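You operate a simulated robot arm through the tools that you are given. There is no shell and no other tool.

You run a simulated robot arm. Do the job below in one go: nothing can be reset, and whatever is moved stays where it is left.

JOB
Set the red collar to about the card's height, run up till it stops, then back down.
Fine: down at least 20 mm; switch off at the end; hands off turning shafts and sleeve, clear under gearboxes and motor.
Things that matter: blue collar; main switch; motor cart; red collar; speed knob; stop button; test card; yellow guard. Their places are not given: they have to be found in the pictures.

Only the result counts: the job must be done as asked and must still hold three seconds after the hand-in. Knocking over, shifting, dropping, spilling or breaking anything else fails it.

ROBOT AND FRAMES
A 7-joint arm with a two-finger parallel gripper, fixed in place. Base frame: the origin is at the foot of the arm, x ahead of it, y to its left, z up. Lengths are in mm, angles in degrees, forces in N, time in s.
It reaches about 906 mm from its shoulder. Its first joint turns from -115.0 to 115.0 degrees. Payload 3.91 kg.
The tool frame sits at the grasp point between the pads (the TCP): z along the fingers, y along the line on which they close. The tips reach 30 mm beyond it. The gripper opens to 110 mm. The fingers are 20 mm wide and 10 mm thick; the gripper's body (48 by 112 mm) begins 55 mm behind the TCP.
Orientation is that of the tool frame in the base frame, as a unit quaternion [x, y, z, w]. With the fingers straight down and closing along the base's y, the tool's x points along the base's -x, its y along +y and its z along -z.

CONTROLS
- The arm moves only by the tool step_arm. Its argument "moves" is a list of rows, each a list of 3 entries, a list of its own where there are three numbers: the closure in counts, from 0 (fully open) to 255 (shut), then the shift along the tool's x, y, z in mm, then the turn, a rotation vector about the tool's x, y, z in degrees. In form: [[jaw, [tx, ty, tz], [wx, wy, wz]], ...]. A call has 1 to 20 rows; each row is the pose to reach, as a shift and turn from the pose commanded when the call began, along the tool's axes at that moment. Each row takes 0.2 s and may step no farther than 50 mm and 8.6 degrees from the row before; otherwise, or with a gripper value out of range, the whole call is refused. Where a pose cannot be reached the arm comes as near as it can. A force on the tool above 50 N (or 10 N above the force at the start of the call, whichever is more), or a blocked arm, ends the call early, and 0.2 s more pass. The fingers move at their own pace (about 108 mm/s each) and stop on an object; they squeeze with about 27 N. The grip force told is the motor's: it shows also when the fingers shut on nothing. Time passes only in rows, and 0.2 s behind the last, so rows that repeat a pose let the fingers close. It gives the time, the measured TCP pose, the force on the tool (base axes), the opening and the grip force at its end, in the units of the frame above (readings bear some noise), with the torque about the TCP (base axes, N m) and any sound that the robot's microphone picked up, and new pictures: "pictures" is both (left out), scene, wrist or none.
- Cameras (640 x 400 px; columns grow to the right, rows downward): "scene" is fixed at [220.4, 651, 1574.4]; the picture's right is [-0.98, -0.18, 0.00], its down [-0.11, 0.61, -0.79] and it looks along [0.14, -0.77, -0.62] (base axes); focal length 214 px, centre (320, 200). "wrist" rides on the gripper at [72, 17, -103] in the tool frame; the picture's right is [-0.23, 0.97, 0.00], its down [-0.76, -0.18, -0.62] and it looks along [-0.61, -0.14, 0.78] (tool axes); focal length 222 px, centre (320, 200).
- lift_body(by): slides the trunk up (or, below 0, down) by that many mm; the arm rides with it, the base frame stays. It gives what a move gives, with no picture.
- measure_at(camera, pixels): there is no depth. For up to 12 entries [column, row, z] of the newest picture of that camera ("zoom" is the newest enlarged one), the place [x, y] in the base frame at which the ray of that pixel passes the height z, good to about 2 mm. The clock stands still meanwhile.
- zoom(camera, box): a new picture of the part [left, top, right, bottom] of that camera's present view, enlarged. The clock stands still meanwhile.
- close_job(): hands the job in; it is judged then, once.

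Unless the task says otherwise, let go and move clear before handing in.

The tools are called after ">>>" as name(argument=value, ...) on one line, values as JSON. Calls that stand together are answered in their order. step_arm: Moves the arm, as the interface text tells. Its arguments: {"type":"object","properties":{"moves":{"type":"array","items":{"type":"array"}},"pictures":{"type":"string","enum":["both","scene","wrist","none"]}},"required":["moves"]} The other tools are called the same way: lift_body (by) slides the trunk up or down; measure_at (camera, pixels) gives the place at which the rays of pixels pass given heights; zoom (camera, box) takes an enlarged picture of a part of a camera's view; close_job () hands the job in.

At the start:

```text
time: 0.0
eef_pos: [313.5, 352.3, 1364.3]
orientation: [-0.001, 1.0, 0.0, 0.0]
force: [-0.1, 1.0, -0.7]
torque: [-0.01, -0.03, 0.04]
width: 110.0
gripper_force: 0.0
trunk travel left (down, up): [-900.0, 90.0]
```

scene: 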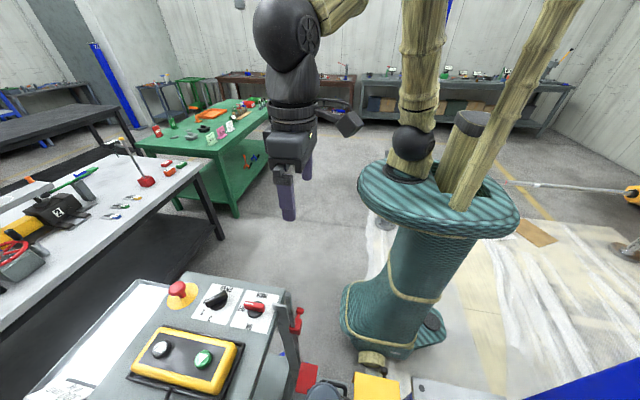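
wrist: 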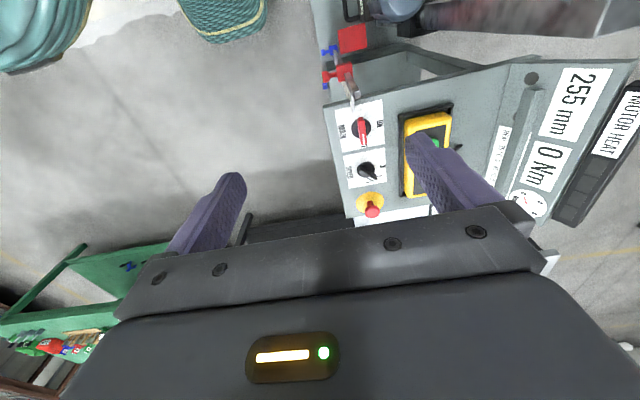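

The scene picture shows a control console near (200,340) with a stop button (178,290), two knobs (215,298) and (255,308), and a yellow-framed button pair (190,360). The wrist view shows the same console with displays reading "255 mm", "0 Nm" and "MOTOR HEAT". I'll zoom in on these parts first.

>>> zoom(camera="scene", box=[80, 260, 320, 400])

>>> zoom(camera="wrist", box=[300, 0, 640, 240])

>>> zoom(camera="scene", box=[280, 290, 640, 400])

```text
2.67 times, centred on (200, 330) of scene
```

zoom: 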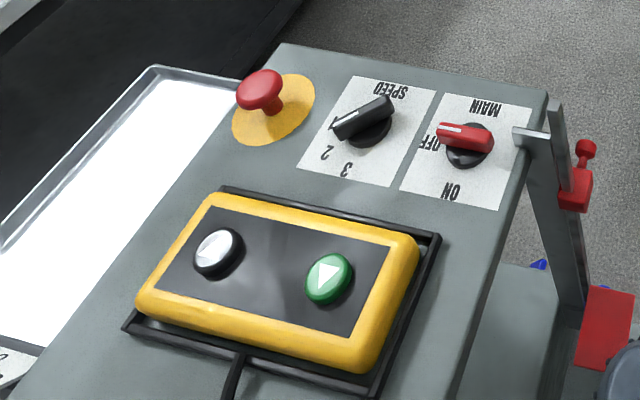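

```text
1.67 times, centred on (470, 120) of wrist
```

zoom: 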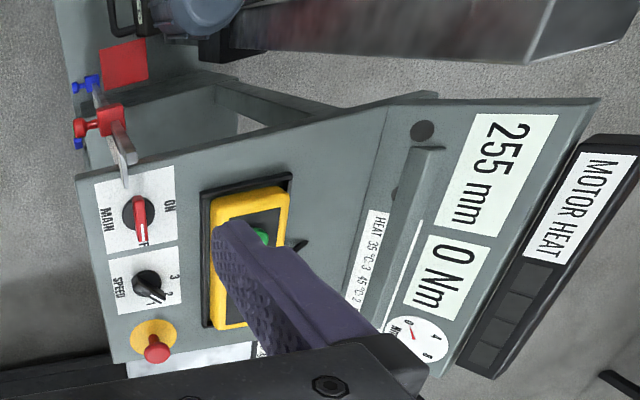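

```text
1.78 times, centred on (460, 345) of scene
```

zoom: 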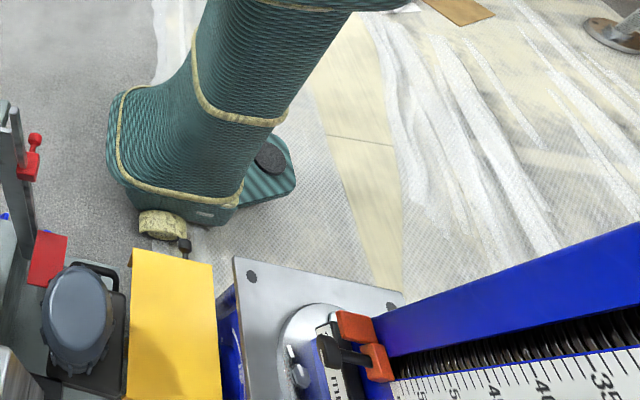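

The console shows main OFF/ON, speed 1/2/3, a stop button and a pendant with white and green buttons. A ruled blue beam with an orange clamp stands at scene (355,385). I'll get rough positions and move the wrist camera to see more.

>>> measure_at(camera="scene", pixels=[[178, 290, 1017], [355, 385, 1000], [355, 385, 600], [377, 388, 1000], [377, 388, 600], [600, 380, 1000], [600, 380, 600], [320, 390, 1000], [320, 390, 700], [297, 320, 950]])

>>> zoom(camera="scene", box=[270, 330, 430, 400])

>>> zoom(camera="wrist", box=[310, 0, 480, 110])

>>> zoom(camera="wrist", box=[470, 50, 640, 250])

```text
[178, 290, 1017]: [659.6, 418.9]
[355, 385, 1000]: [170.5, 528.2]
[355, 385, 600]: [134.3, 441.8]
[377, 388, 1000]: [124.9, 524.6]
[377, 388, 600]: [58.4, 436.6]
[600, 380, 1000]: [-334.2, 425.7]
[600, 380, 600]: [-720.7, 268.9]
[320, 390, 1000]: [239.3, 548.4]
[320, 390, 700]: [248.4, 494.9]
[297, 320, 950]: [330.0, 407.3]
```

```text
4.00 times, centred on (350, 365) of scene
```

zoom: 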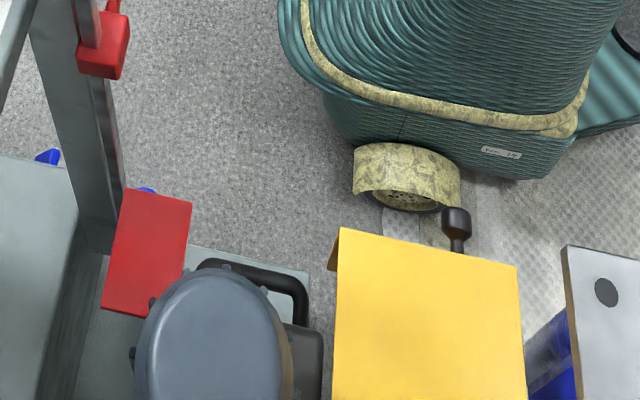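

```text
3.64 times, centred on (395, 55) of wrist
```

zoom: 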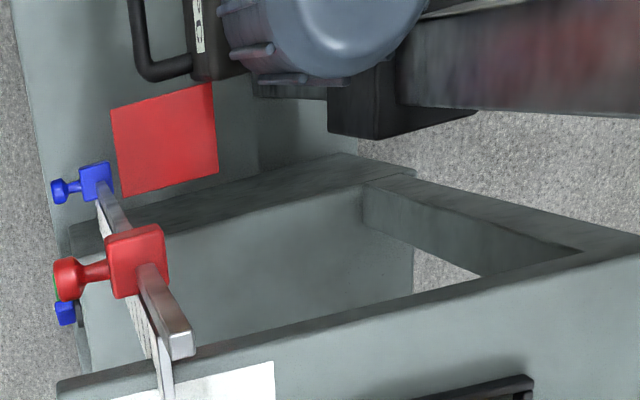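

```text
2.00 times, centred on (555, 150) of wrist
```

zoom: 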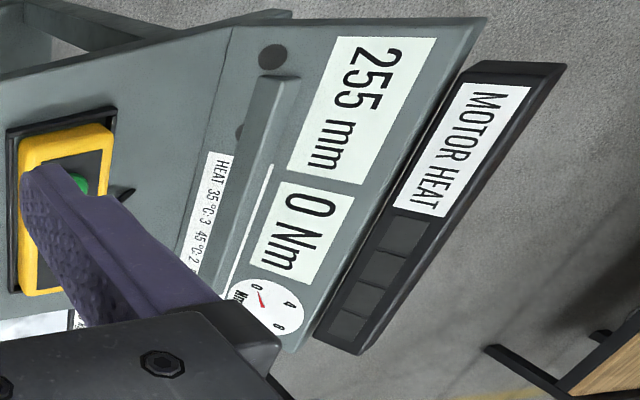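

The vertical post with the red collar comes out at about (336, 404, 909), with its thumb-screw pointing toward the robot (wrist (330,75)). I'll back the arm off toward the base to widen the wrist view.

>>> step_arm(moves=[[0, [25, -35, 0], [0, 0, 0]], [0, [50, -70, 0], [0, 0, 0]], [0, [75, -105, 0], [0, 0, 0]], [0, [100, -140, 0], [0, 0, 0]]])

```text
time: 1.0
eef_pos: [211.8, 210.1, 1365.5]
orientation: [0.0, 1.0, -0.001, 0.002]
force: [0.2, -0.6, 0.2]
torque: [0.0, -0.06, 0.01]
width: 109.9
gripper_force: 0.1
trunk travel left (down, up): [-900.0, 90.0]
```

scene: 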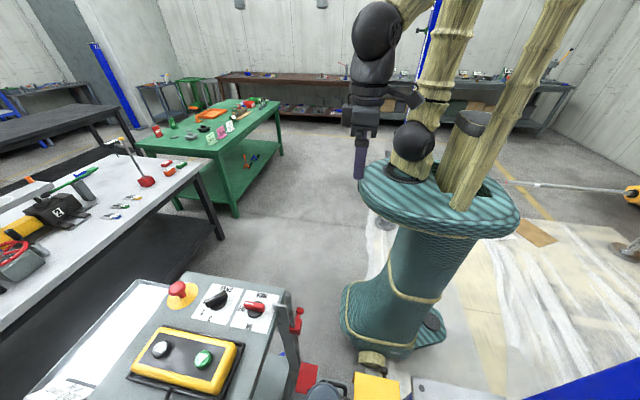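
wrist: 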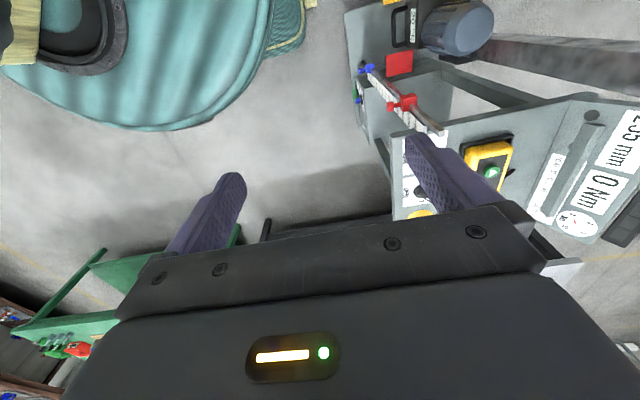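

The wrist view now shows the post top (440,130), the red collar (400,103) and the blue collars (365,70). I'll turn the camera about the tool axis to face +y and see the machine squarely.

>>> step_arm(moves=[[0, [0, 0, 0], [0, 0, -8]], [0, [0, 0, 0], [0, 0, -16]], [0, [0, 0, 0], [0, 0, -24]], [0, [0, 0, 0], [0, 0, -32]], [0, [0, 0, 0], [0, 0, -40]], [0, [0, 0, 0], [0, 0, -48]], [0, [0, 0, 0], [0, 0, -56]], [0, [0, 0, 0], [0, 0, -64]], [0, [0, 0, 0], [0, 0, -72]], [0, [0, 0, 0], [0, 0, -80]], [0, [0, 0, 0], [0, 0, -88]]], pictures="wrist")

```text
time: 3.4
eef_pos: [213.7, 211.6, 1365.3]
orientation: [-0.695, 0.719, 0.0, 0.0]
force: [-0.4, 0.4, 0.5]
torque: [-0.02, 0.02, 0.01]
width: 109.7
gripper_force: 0.0
trunk travel left (down, up): [-900.0, 90.0]
```

wrist: 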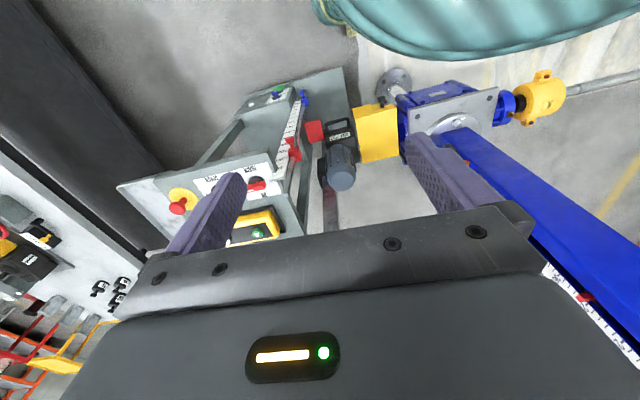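

>>> zoom(camera="wrist", box=[230, 60, 420, 200])

>>> zoom(camera="wrist", box=[360, 50, 600, 200])

>>> zoom(camera="wrist", box=[0, 160, 280, 400])

>>> zoom(camera="wrist", box=[440, 120, 640, 400])

```text
2.86 times, centred on (325, 130) of wrist
```

zoom: 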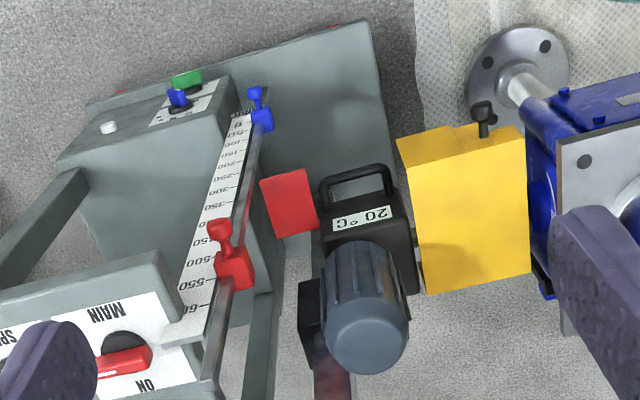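

```text
2.67 times, centred on (480, 125) of wrist
```

zoom: 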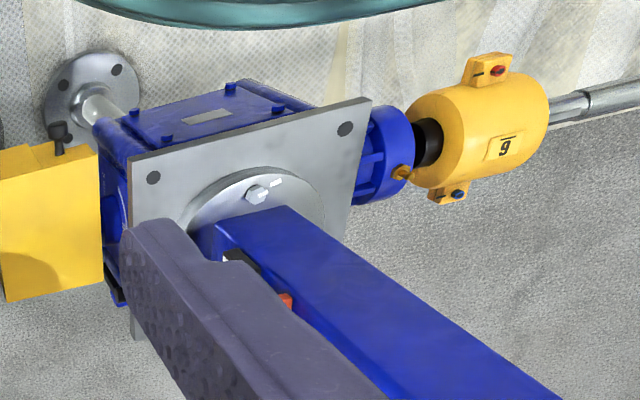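

```text
1.67 times, centred on (140, 280) of wrist
```

zoom: 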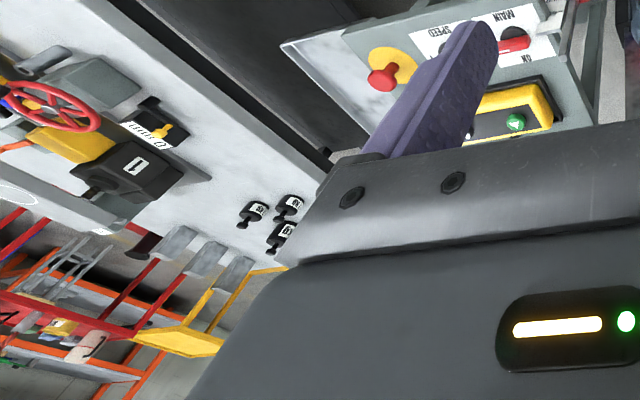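

```text
1.43 times, centred on (540, 260) of wrist
```

zoom: 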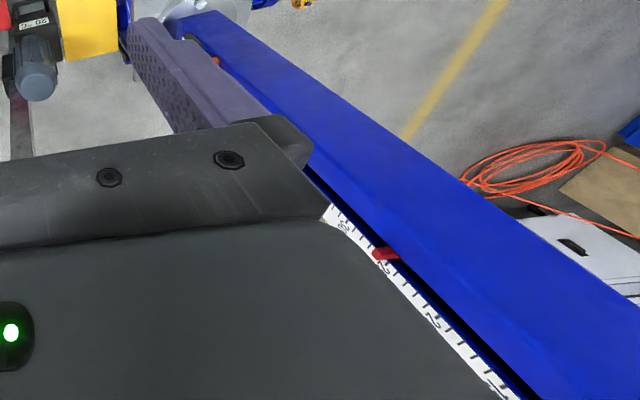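

Clearer now: the post scale runs 0–600 with the red collar near 480 (zoomed (235,265)) and the blue one near 0; the motor shows 20 °C beside the yellow guard. I'll look for the test card and the small dial box.

>>> zoom(camera="scene", box=[0, 260, 160, 400])

>>> zoom(camera="wrist", box=[240, 75, 320, 130])

>>> zoom(camera="wrist", box=[260, 85, 340, 185])

>>> zoom(camera="wrist", box=[320, 90, 440, 200])

```text
2.86 times, centred on (80, 330) of scene
```

zoom: 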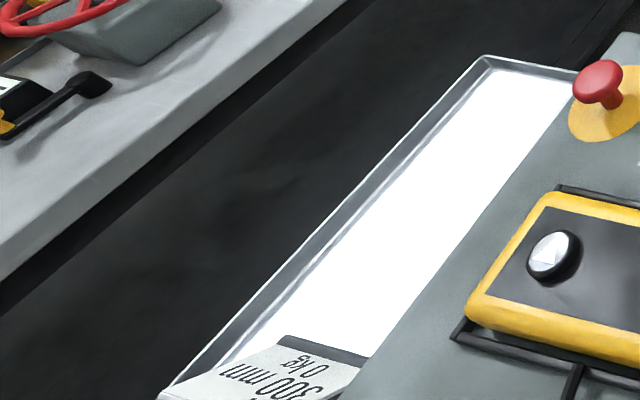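

```text
7.27 times, centred on (280, 102) of wrist
```

zoom: 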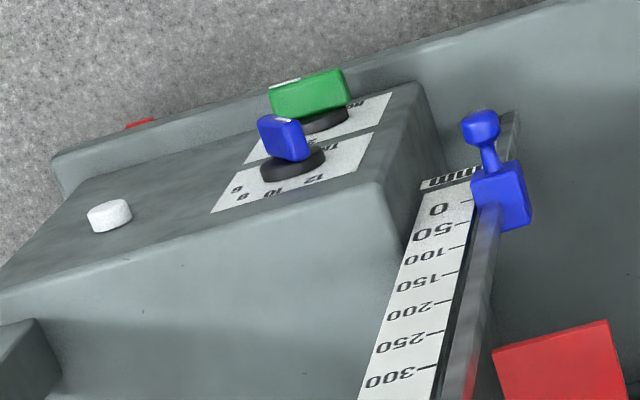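

```text
4.00 times, centred on (300, 135) of wrist
```

zoom: 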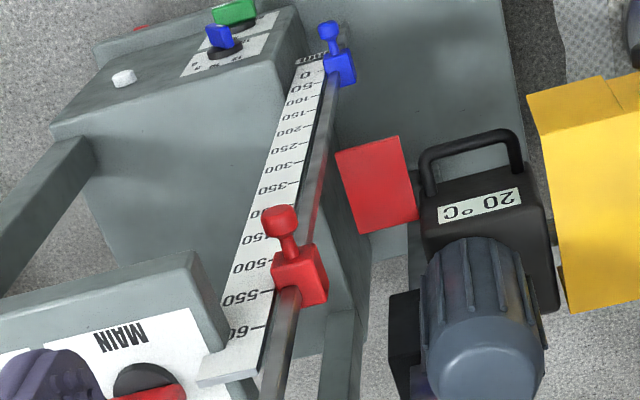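

```text
3.64 times, centred on (380, 145) of wrist
```

zoom: 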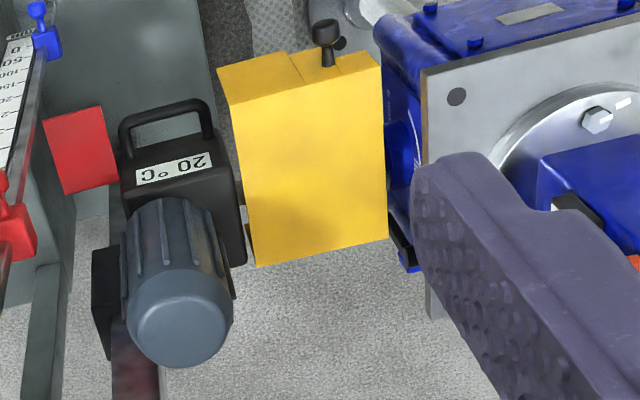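

The test card at scene (70,391) reads "300 mm, 0 kg" so far, with more lines possibly cut off. There is also a box with blue and green dials low by the post. I'll swing the wrist camera over the card at about (780, 643).

>>> step_arm(moves=[[0, [-24, -37, 0], [0, 0, 4.3]], [0, [-48, -74, 0], [0, 0, 8.6]], [0, [-72, -111, 0], [0, 0, 12.9]], [0, [-96, -148, 0], [0, 0, 17.2]], [0, [-120, -185, 0], [0, 0, 21.5]], [0, [-144, -222, 0], [0, 0, 25.8]], [0, [-168, -259, 0], [0, 0, 30.1]], [0, [-192, -296, 0], [0, 0, 34.4]], [0, [-216, -333, 0], [0, 0, 38.7]], [0, [-240, -370, 0], [0, 0, 43]]])

```text
time: 5.6
eef_pos: [567.1, 415.3, 1354.0]
orientation: [-0.381, 0.924, 0.0, 0.0]
force: [-0.2, -0.3, 0.3]
torque: [0.03, 0.01, 0.02]
width: 110.1
gripper_force: 0.2
out of reach, approached as far as the arm can: row 10
trunk travel left (down, up): [-900.0, 90.0]
```

scene: 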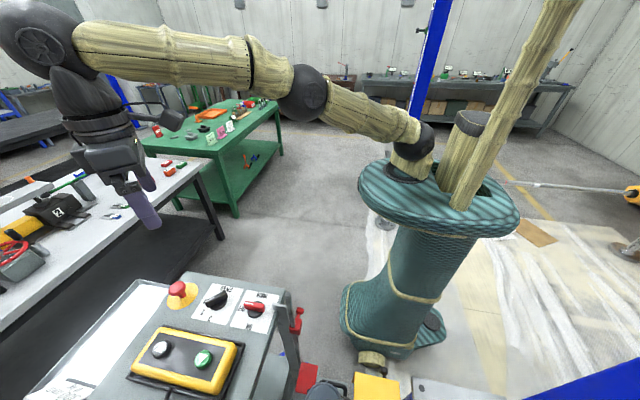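
wrist: 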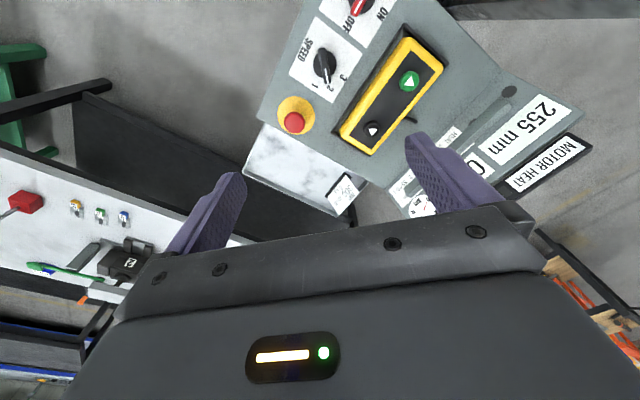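

The card lies at wrist (345,190) on the tray; the pendant buttons are at (372,130) and (409,82), and the labels are in view. I'll zoom in on each.

>>> zoom(camera="wrist", box=[315, 160, 375, 225])

>>> zoom(camera="wrist", box=[250, 0, 470, 160])

>>> zoom(camera="wrist", box=[380, 80, 600, 230])

>>> zoom(camera="wrist", box=[0, 160, 200, 310])

```text
6.15 times, centred on (345, 192) of wrist
```

zoom: 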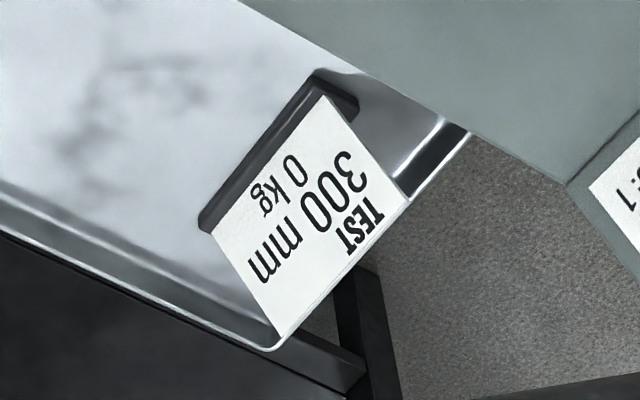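

```text
2.50 times, centred on (360, 80) of wrist
```

zoom: 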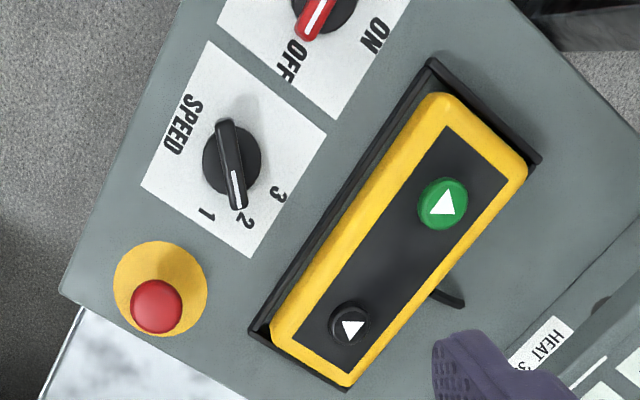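

```text
2.67 times, centred on (490, 155) of wrist
```

zoom: 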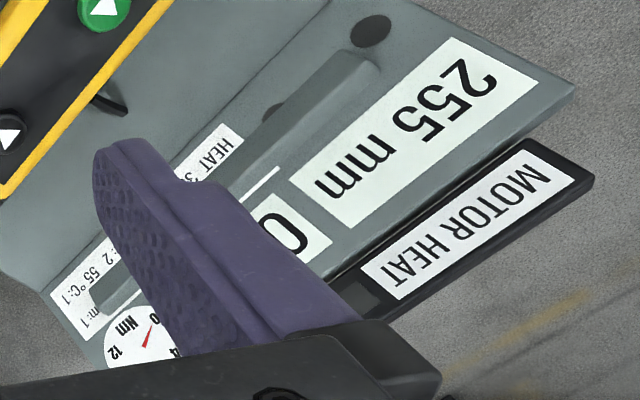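

```text
2.67 times, centred on (100, 235) of wrist
```

zoom: 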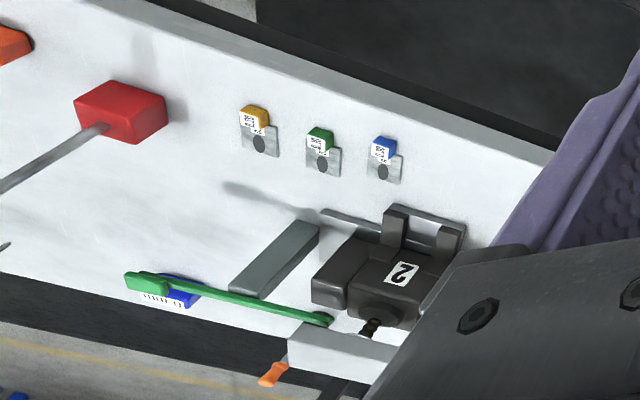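

The card reads "TEST 300 mm 0 kg", and the speed knob pointer seems to be at 2. I'll measure console points and move the camera so the finger no longer hides the label at wrist (410,190).

>>> measure_at(camera="wrist", pixels=[[293, 122, 1010], [325, 62, 1000], [360, 5, 990], [372, 130, 1000], [409, 82, 1000], [520, 130, 1000], [450, 135, 1000], [405, 190, 1000], [345, 190, 960], [420, 205, 1000]])

>>> measure_at(camera="scene", pixels=[[178, 288, 1010], [217, 298, 1000], [255, 308, 990], [160, 349, 1000], [203, 359, 1000], [203, 359, 980], [255, 308, 970], [217, 298, 980]])

>>> step_arm(moves=[[0, [0, 40, 0], [0, 0, 0]], [0, [0, 80, 0], [0, 0, 0]]], pictures="wrist")

```text
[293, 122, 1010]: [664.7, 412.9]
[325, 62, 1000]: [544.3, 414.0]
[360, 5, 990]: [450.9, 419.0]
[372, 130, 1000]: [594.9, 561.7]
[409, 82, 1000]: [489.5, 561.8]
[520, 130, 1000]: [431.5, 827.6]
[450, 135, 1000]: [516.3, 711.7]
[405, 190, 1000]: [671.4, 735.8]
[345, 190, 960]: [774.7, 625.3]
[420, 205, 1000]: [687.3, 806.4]
```

```text
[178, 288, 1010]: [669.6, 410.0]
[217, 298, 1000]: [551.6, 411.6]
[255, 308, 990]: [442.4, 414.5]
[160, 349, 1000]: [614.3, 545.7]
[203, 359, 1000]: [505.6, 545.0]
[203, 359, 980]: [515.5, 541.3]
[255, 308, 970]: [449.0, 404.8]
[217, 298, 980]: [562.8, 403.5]
```

```text
time: 6.2
eef_pos: [512.0, 473.7, 1355.1]
orientation: [-0.383, 0.924, -0.001, 0.0]
force: [-0.6, 0.0, -0.8]
torque: [-0.04, -0.02, 0.0]
width: 109.8
gripper_force: 0.0
trunk travel left (down, up): [-900.0, 90.0]
```

wrist: 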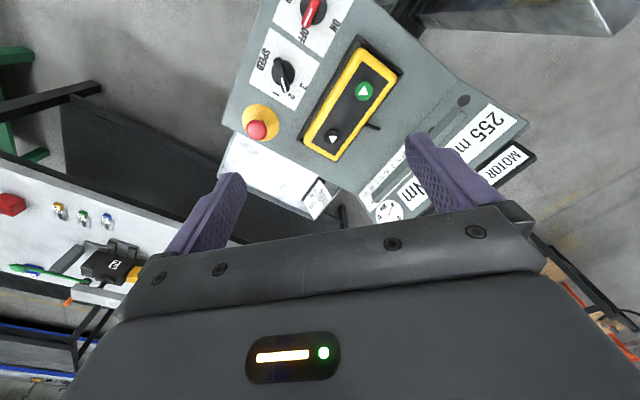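

>>> zoom(camera="wrist", box=[350, 150, 430, 230])

>>> zoom(camera="wrist", box=[300, 40, 420, 165])

>>> zoom(camera="wrist", box=[235, 0, 355, 110])

>>> measure_at(camera="wrist", pixels=[[333, 136, 1000], [333, 136, 980], [364, 91, 1000], [364, 91, 980], [256, 130, 1017], [285, 70, 980], [285, 70, 1000], [312, 12, 970], [312, 12, 990]])

```text
5.00 times, centred on (390, 190) of wrist
```

zoom: 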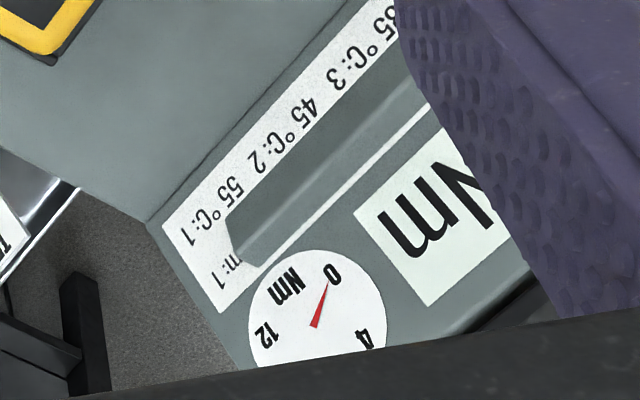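

```text
3.20 times, centred on (360, 102) of wrist
```

zoom: 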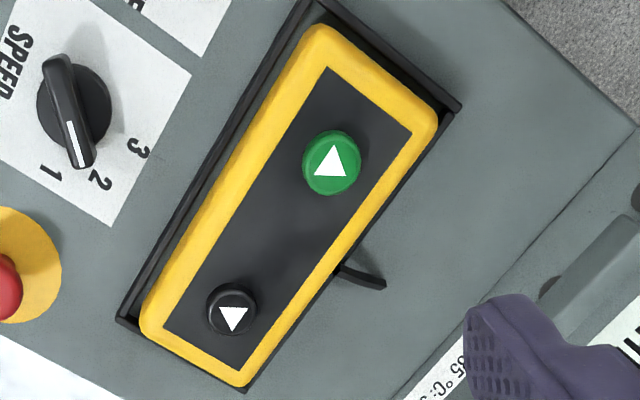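

```text
3.64 times, centred on (295, 55) of wrist
```

zoom: 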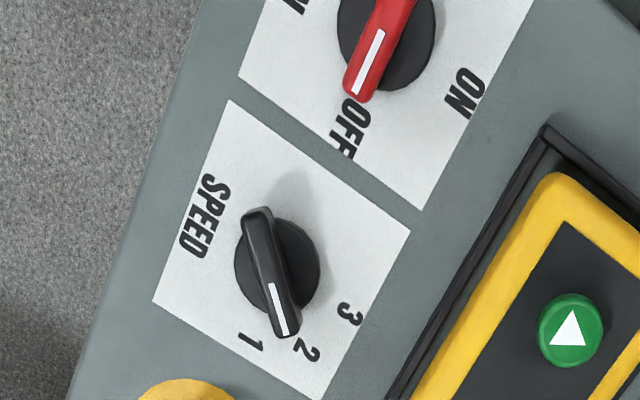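

```text
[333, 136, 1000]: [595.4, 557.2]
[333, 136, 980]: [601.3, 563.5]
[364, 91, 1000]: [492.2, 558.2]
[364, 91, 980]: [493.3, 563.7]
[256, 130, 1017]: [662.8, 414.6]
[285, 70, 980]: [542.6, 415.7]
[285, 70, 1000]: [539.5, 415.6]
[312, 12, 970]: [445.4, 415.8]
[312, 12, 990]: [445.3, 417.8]
```

The heat label reads 35 °C:3, 45 °C:2, 55 °C:1, the speed is at 2 and the main switch is OFF. The green ▲ and black ▼ are the run buttons, at about (490,550,1030) and (586,548,1033). I'll retreat, turn to face the machine and lower the trunk to inspect the post, motor and guard.

>>> step_arm(moves=[[0, [42, 0, 0], [0, 0, -4.3]], [0, [84, -1, 0], [0, 0, -8.6]], [0, [126, -2, 0], [0, 0, -12.9]], [0, [168, -3, 0], [0, 0, -17.2]], [0, [210, -4, 0], [0, 0, -21.5]], [0, [252, -5, 0], [0, 0, -25.8]], [0, [294, -6, 0], [0, 0, -30.1]], [0, [336, -7, 0], [0, 0, -34.4]], [0, [378, -8, 0], [0, 0, -38.7]], [0, [420, -8, 0], [0, 0, -43]]], pictures="none")

>>> lift_body(by=-250)

>>> step_arm(moves=[[0, [0, 0, 0], [0, 0, 0]]])

```text
time: 8.4
eef_pos: [219.4, 172.7, 1355.8]
orientation: [-0.695, 0.719, 0.001, 0.0]
force: [-0.3, -1.2, 0.6]
torque: [0.01, -0.01, 0.02]
width: 109.9
gripper_force: 0.0
trunk travel left (down, up): [-900.0, 90.0]
```

```text
time: 11.0
eef_pos: [221.0, 173.8, 1105.7]
orientation: [-0.694, 0.72, 0.0, -0.001]
force: [-0.4, -0.5, 0.1]
torque: [0.01, 0.01, -0.01]
width: 109.9
gripper_force: 0.0
trunk travel left (down, up): [-650.0, 340.0]
```

```text
time: 11.4
eef_pos: [220.9, 173.5, 1104.5]
orientation: [-0.695, 0.719, -0.001, 0.0]
force: [-0.4, -1.0, 0.5]
torque: [0.05, 0.0, 0.02]
width: 110.2
gripper_force: 0.0
trunk travel left (down, up): [-650.0, 340.0]
```

scene: 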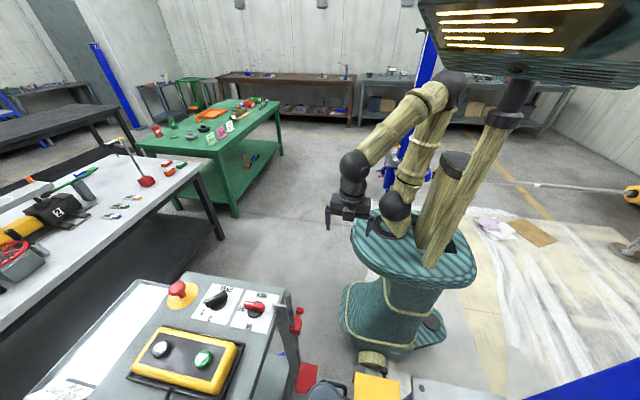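
wrist: 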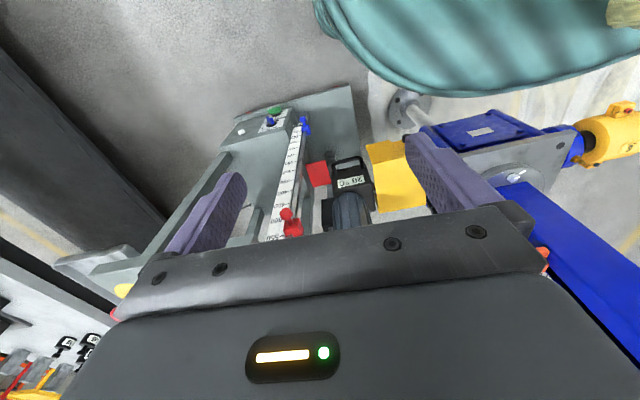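

The post, red and blue collars, the motor with its 20 °C label and the guard are now in view at wrist (250–430, 100–240). I'll zoom in on them.

>>> zoom(camera="wrist", box=[230, 90, 350, 250])

>>> zoom(camera="wrist", box=[300, 120, 460, 230])

>>> zoom(camera="wrist", box=[220, 90, 320, 160])

>>> zoom(camera="wrist", box=[380, 80, 640, 300])

```text
2.50 times, centred on (290, 170) of wrist
```

zoom: 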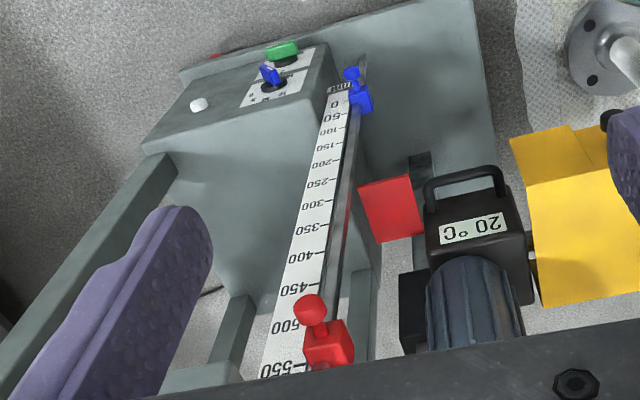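

```text
3.64 times, centred on (380, 175) of wrist
```

zoom: 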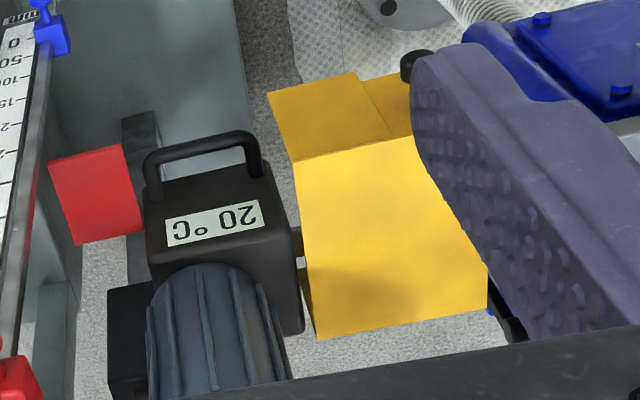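

```text
5.71 times, centred on (270, 125) of wrist
```

zoom: 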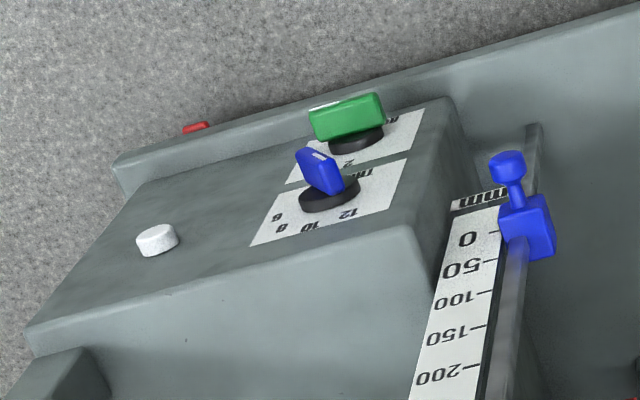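

```text
1.82 times, centred on (510, 190) of wrist
```

zoom: 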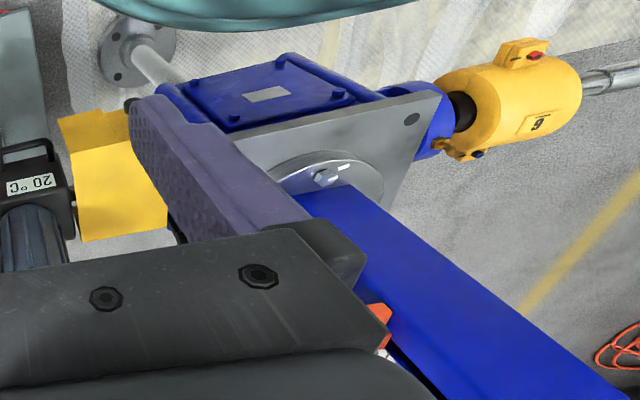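

The motor's shaft stub enters the guard at zoomed (298,243), but the finger hides the gearbox side. I'll yaw the camera more toward −x to see the guard, coupling and cart fully.

>>> step_arm(moves=[[0, [0, 0, 0], [0, 0, -8]], [0, [0, 0, 0], [0, 0, -16]], [0, [0, 0, 0], [0, 0, -24]]], pictures="wrist")

>>> zoom(camera="wrist", box=[220, 80, 420, 220])

```text
time: 12.2
eef_pos: [222.3, 174.7, 1104.4]
orientation: [0.829, -0.559, 0.0, 0.0]
force: [-0.6, 0.0, 0.3]
torque: [-0.01, 0.02, 0.0]
width: 110.0
gripper_force: 0.0
trunk travel left (down, up): [-650.0, 340.0]
```

wrist: 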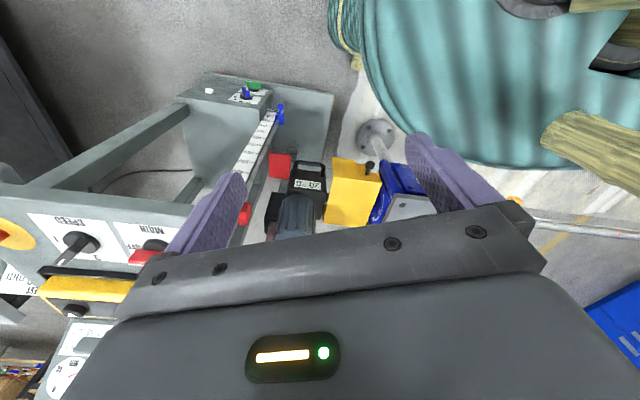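

```text
2.86 times, centred on (320, 150) of wrist
```

zoom: 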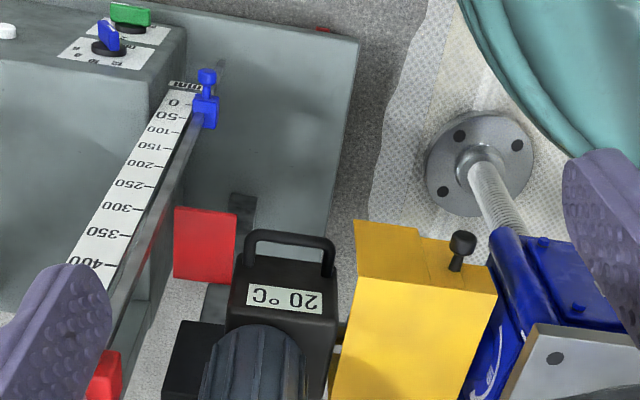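

The gearbox rides on a threaded spindle from a floor flange, and the red flag plate sits near the 255 height, so the whole motor and gearbox assembly travels up and down. I'll lower the trunk and tilt the camera up to view the coupling and red collar from the side.

>>> step_arm(moves=[[0, [0, 0, 0], [0, -8, 0]], [0, [0, 0, 0], [0, -16, 0]], [0, [0, 0, 0], [0, -24, 0]]], pictures="none")

>>> lift_body(by=-180)

>>> step_arm(moves=[[0, [0, 0, 0], [0, 0, 0]]])

```text
time: 13.0
eef_pos: [222.1, 173.4, 1105.5]
orientation: [0.811, -0.546, -0.173, -0.117]
force: [0.6, 0.3, 0.3]
torque: [0.01, -0.03, 0.01]
width: 110.3
gripper_force: 0.1
trunk travel left (down, up): [-650.0, 340.0]
```

```text
time: 15.0
eef_pos: [221.1, 174.5, 924.2]
orientation: [0.811, -0.547, -0.172, -0.116]
force: [0.4, -0.5, 0.0]
torque: [0.01, -0.02, 0.03]
width: 110.3
gripper_force: 0.1
trunk travel left (down, up): [-470.0, 520.0]
```

```text
time: 15.4
eef_pos: [222.0, 175.1, 924.2]
orientation: [0.811, -0.547, -0.173, -0.116]
force: [-0.6, 0.2, 0.2]
torque: [-0.02, 0.0, 0.02]
width: 109.9
gripper_force: 0.2
trunk travel left (down, up): [-470.0, 520.0]
```

scene: 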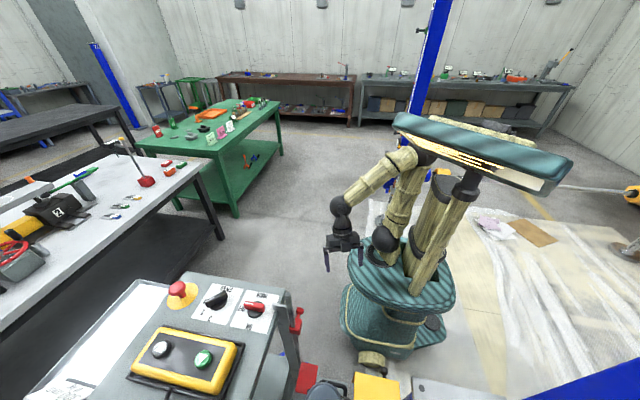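
wrist: 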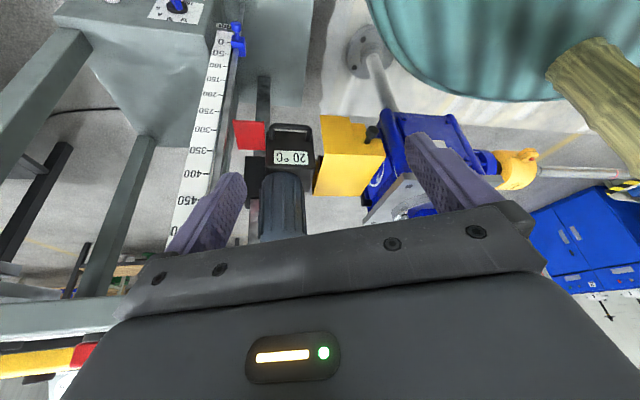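

>>> zoom(camera="wrist", box=[220, 90, 420, 240])

>>> zoom(camera="wrist", box=[160, 0, 300, 130])

>>> zoom(camera="wrist", box=[330, 90, 640, 320])

```text
2.67 times, centred on (320, 165) of wrist
```

zoom: 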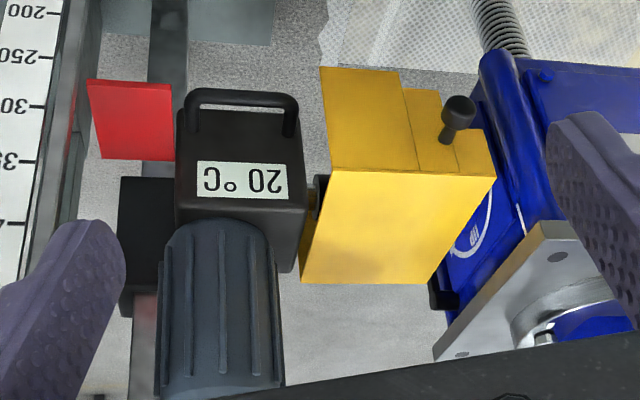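

```text
3.08 times, centred on (230, 65) of wrist
```

zoom: 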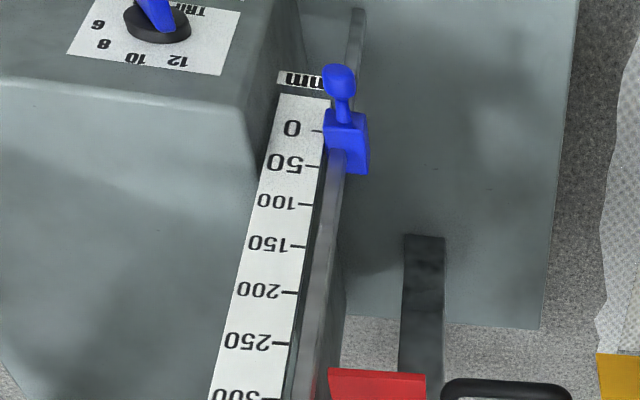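

```text
1.74 times, centred on (485, 205) of wrist
```

zoom: 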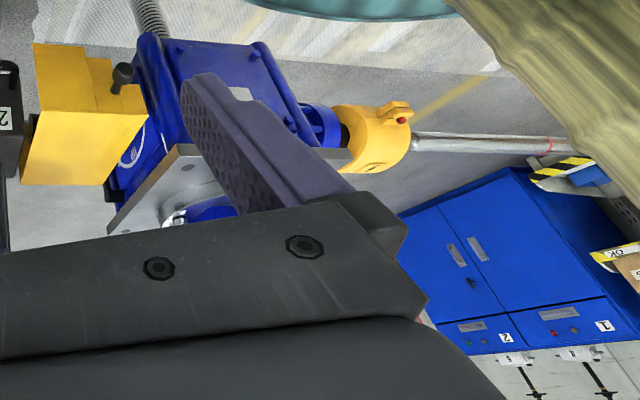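

The motor carriage rides a vertical rail beside the post, and the red flag on it faces the collars, so the red collar acts as the upper stop. I'll yaw back to get a close look at the red collar and its knob.

>>> step_arm(moves=[[0, [0, 0, 0], [0, 8, 0]], [0, [0, 0, 0], [0, 16, 0]], [0, [0, 0, 0], [0, 24, 0]]], pictures="none")

>>> step_arm(moves=[[0, [0, 0, 0], [0, 0, 8]], [0, [0, 0, 0], [0, 0, 16]], [0, [0, 0, 0], [0, 0, 24]], [0, [0, 0, 0], [0, 0, 32]], [0, [0, 0, 0], [0, 0, 38]]], pictures="wrist")

```text
time: 16.2
eef_pos: [221.1, 173.7, 925.0]
orientation: [0.829, -0.559, 0.0, 0.0]
force: [0.2, 0.3, -0.2]
torque: [0.03, 0.01, -0.02]
width: 109.9
gripper_force: 0.1
trunk travel left (down, up): [-470.0, 520.0]
```

```text
time: 17.4
eef_pos: [220.6, 173.4, 923.5]
orientation: [-0.601, 0.799, 0.0, 0.0]
force: [0.2, 0.4, -0.1]
torque: [-0.01, -0.03, 0.0]
width: 110.3
gripper_force: 0.0
trunk travel left (down, up): [-470.0, 520.0]
```

wrist: 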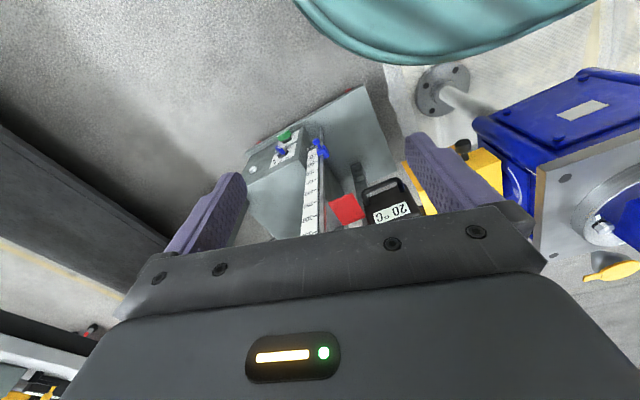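

The gripper now hides the red collar. I'll raise the trunk again and step in to look down at it.

>>> lift_body(by=230)

>>> step_arm(moves=[[0, [-35, 0, 0], [0, 0, 0]], [0, [-70, 0, 0], [0, 0, 0]], [0, [-90, 0, 0], [0, 0, 0]]])

>>> zoom(camera="wrist", box=[240, 60, 400, 220])

```text
time: 19.8
eef_pos: [221.2, 173.6, 1154.3]
orientation: [-0.602, 0.798, 0.001, 0.0]
force: [-0.5, -0.3, 0.4]
torque: [-0.04, 0.0, -0.01]
width: 109.8
gripper_force: 0.0
trunk travel left (down, up): [-700.0, 290.0]
```

```text
time: 20.6
eef_pos: [244.5, 262.8, 1155.1]
orientation: [-0.601, 0.799, 0.001, 0.0]
force: [0.5, -0.1, 0.5]
torque: [-0.01, -0.04, -0.04]
width: 109.8
gripper_force: 0.1
trunk travel left (down, up): [-700.0, 290.0]
```

scene: 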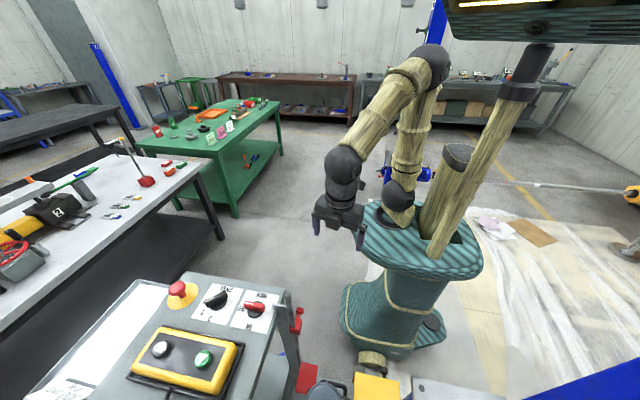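
wrist: 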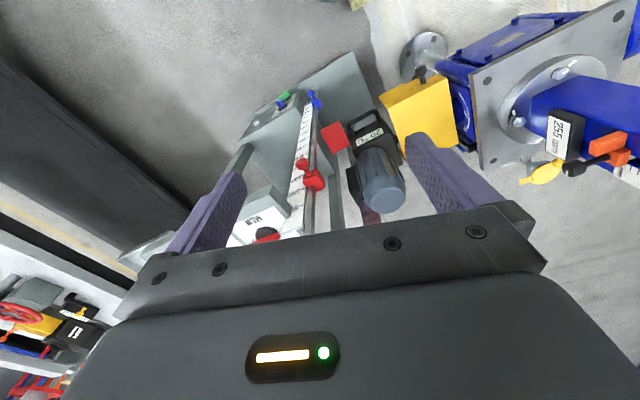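

```text
2.50 times, centred on (320, 140) of wrist
```

zoom: 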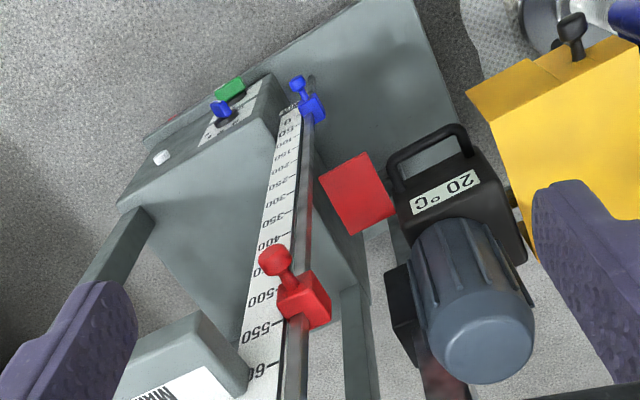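

The red collar is a block on a square bar with a knob stalk at wrist (302,165). I'll zoom in tightly and measure it.

>>> zoom(camera="wrist", box=[275, 130, 355, 210])

>>> zoom(camera="scene", box=[270, 290, 330, 350])

>>> measure_at(camera="wrist", pixels=[[303, 164, 909], [315, 180, 909], [303, 164, 920], [315, 180, 920], [312, 232, 1000], [316, 98, 450], [308, 98, 430]])

>>> measure_at(camera="scene", pixels=[[299, 312, 909], [296, 326, 909], [299, 312, 920], [296, 326, 920]])

```text
5.00 times, centred on (315, 170) of wrist
```

zoom: 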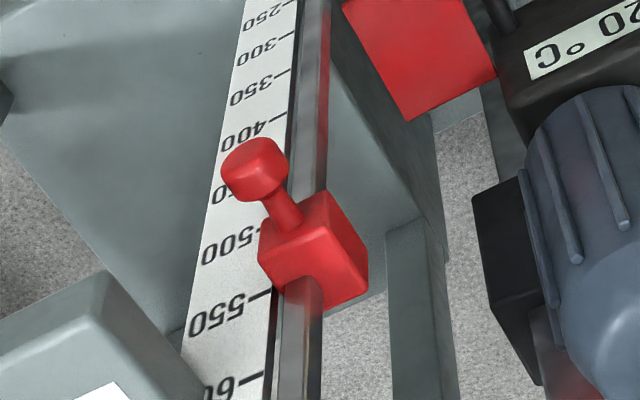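

```text
6.67 times, centred on (300, 320) of scene
```

zoom: 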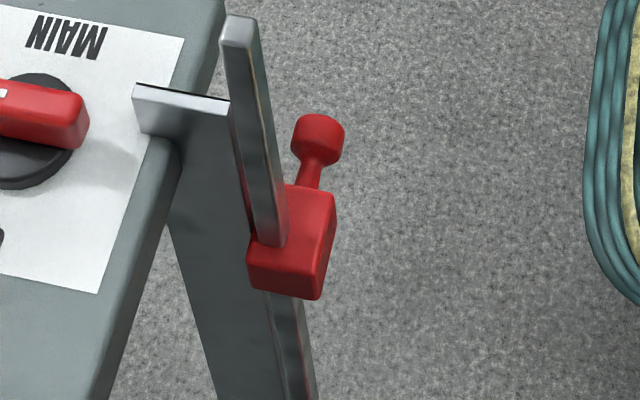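

```text
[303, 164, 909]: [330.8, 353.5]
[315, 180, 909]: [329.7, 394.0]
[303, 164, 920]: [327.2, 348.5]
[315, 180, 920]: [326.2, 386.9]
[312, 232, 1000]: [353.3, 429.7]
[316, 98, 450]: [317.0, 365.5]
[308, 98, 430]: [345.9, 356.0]
```

```text
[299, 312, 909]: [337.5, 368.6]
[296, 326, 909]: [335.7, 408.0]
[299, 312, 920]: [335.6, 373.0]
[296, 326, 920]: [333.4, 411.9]
```

Ray crossings put the scale zero at z ≈ 347 (the 600 tick at z ≈ 947). That places the red collar's knob at about (337,360,895), reading near 547, so it must come down about 247 mm. The knob stalk faces −y, so I'll turn the gripper to point along +y and close vertically on it; first I undo the yaw.

>>> step_arm(moves=[[0, [2, -7, 0], [0, 0, 8]], [0, [4, -14, 0], [0, 0, 16]], [0, [6, -21, 0], [0, 0, 24]], [0, [8, -28, 0], [0, 0, 32]], [0, [10, -35, 0], [0, 0, 40]], [0, [12, -42, 0], [0, 0, 48]], [0, [14, -49, 0], [0, 0, 56]], [0, [16, -56, 0], [0, 0, 64]], [0, [16, -62, 0], [0, 0, 72]], [0, [16, -62, 0], [0, 0, 74]]], pictures="none")

>>> step_arm(moves=[[0, [0, 0, 0], [-8.2, 0, 0]], [0, [0, 0, 0], [-16.4, 0, 0]], [0, [0, 0, 0], [-24.6, 0, 0]], [0, [0, 0, 0], [-32.8, 0, 0]], [0, [0, 0, 0], [-41, 0, 0]], [0, [0, 0, 0], [-49.2, 0, 0]], [0, [0, 0, 0], [-57.4, 0, 0]], [0, [0, 0, 0], [-65.6, 0, 0]], [0, [0, 0, 0], [-73.8, 0, 0]], [0, [0, 0, 0], [-82, 0, 0]], [0, [0, 0, 0], [-90, 0, 0]]])

```text
time: 22.8
eef_pos: [300.8, 228.7, 1155.1]
orientation: [0.001, 1.0, -0.001, 0.0]
force: [0.3, -1.1, 0.2]
torque: [0.0, 0.0, 0.01]
width: 109.9
gripper_force: 0.0
trunk travel left (down, up): [-700.0, 290.0]
```

```text
time: 25.2
eef_pos: [337.7, 232.9, 1161.1]
orientation: [0.0, 0.707, 0.707, 0.0]
force: [0.8, 0.2, 0.3]
torque: [0.0, -0.02, 0.04]
width: 110.1
gripper_force: 0.0
out of reach, approached as far as the arm can: row 8, 9, 10, 11
trunk travel left (down, up): [-700.0, 290.0]
```

scene: 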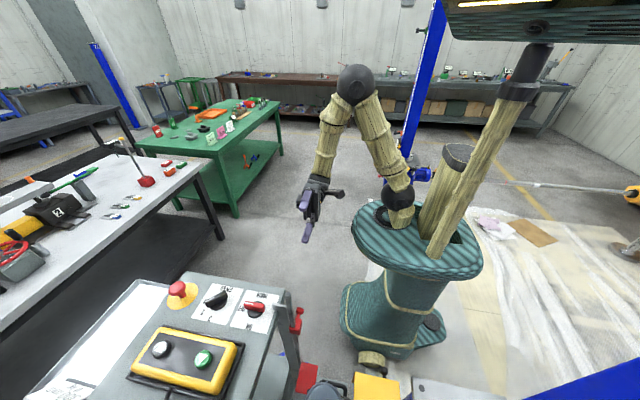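
wrist: 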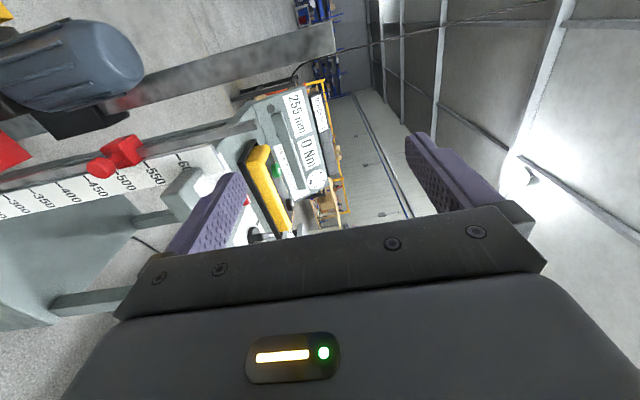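

The gripper now points along +y and closes vertically, with TCP at (338,233,1161). I'll lower the trunk so the jaws come level with the red collar's knob.

>>> lift_body(by=-264)

>>> step_arm(moves=[[0, [0, 0, 0], [0, 0, 0]]])

>>> zoom(camera="wrist", box=[180, 80, 460, 240])

```text
time: 27.9
eef_pos: [336.3, 232.6, 897.5]
orientation: [0.0, 0.707, 0.707, -0.002]
force: [-0.5, -0.7, -0.2]
torque: [0.02, 0.01, -0.01]
width: 110.1
gripper_force: 0.0
trunk travel left (down, up): [-436.0, 554.0]
```

```text
time: 28.3
eef_pos: [336.4, 231.7, 897.5]
orientation: [-0.001, 0.707, 0.707, -0.001]
force: [-0.1, -1.0, -0.4]
torque: [0.04, -0.03, -0.01]
width: 110.0
gripper_force: 0.0
trunk travel left (down, up): [-436.0, 554.0]
```

scene: 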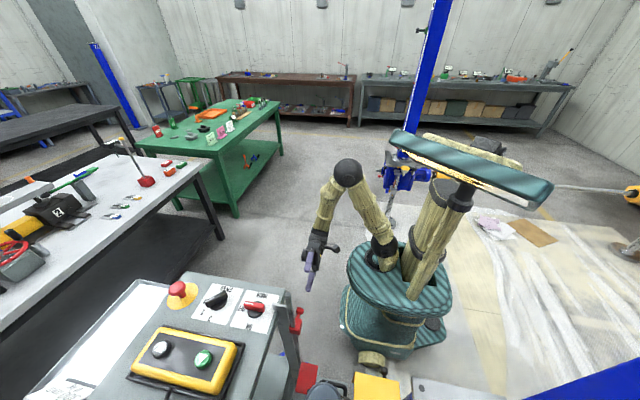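
wrist: 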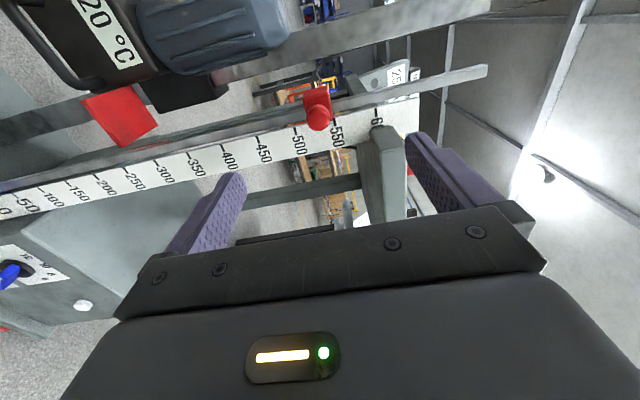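

```text
2.29 times, centred on (320, 160) of wrist
```

zoom: 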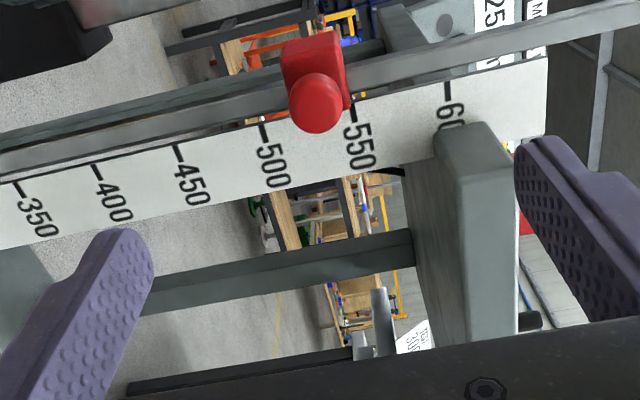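

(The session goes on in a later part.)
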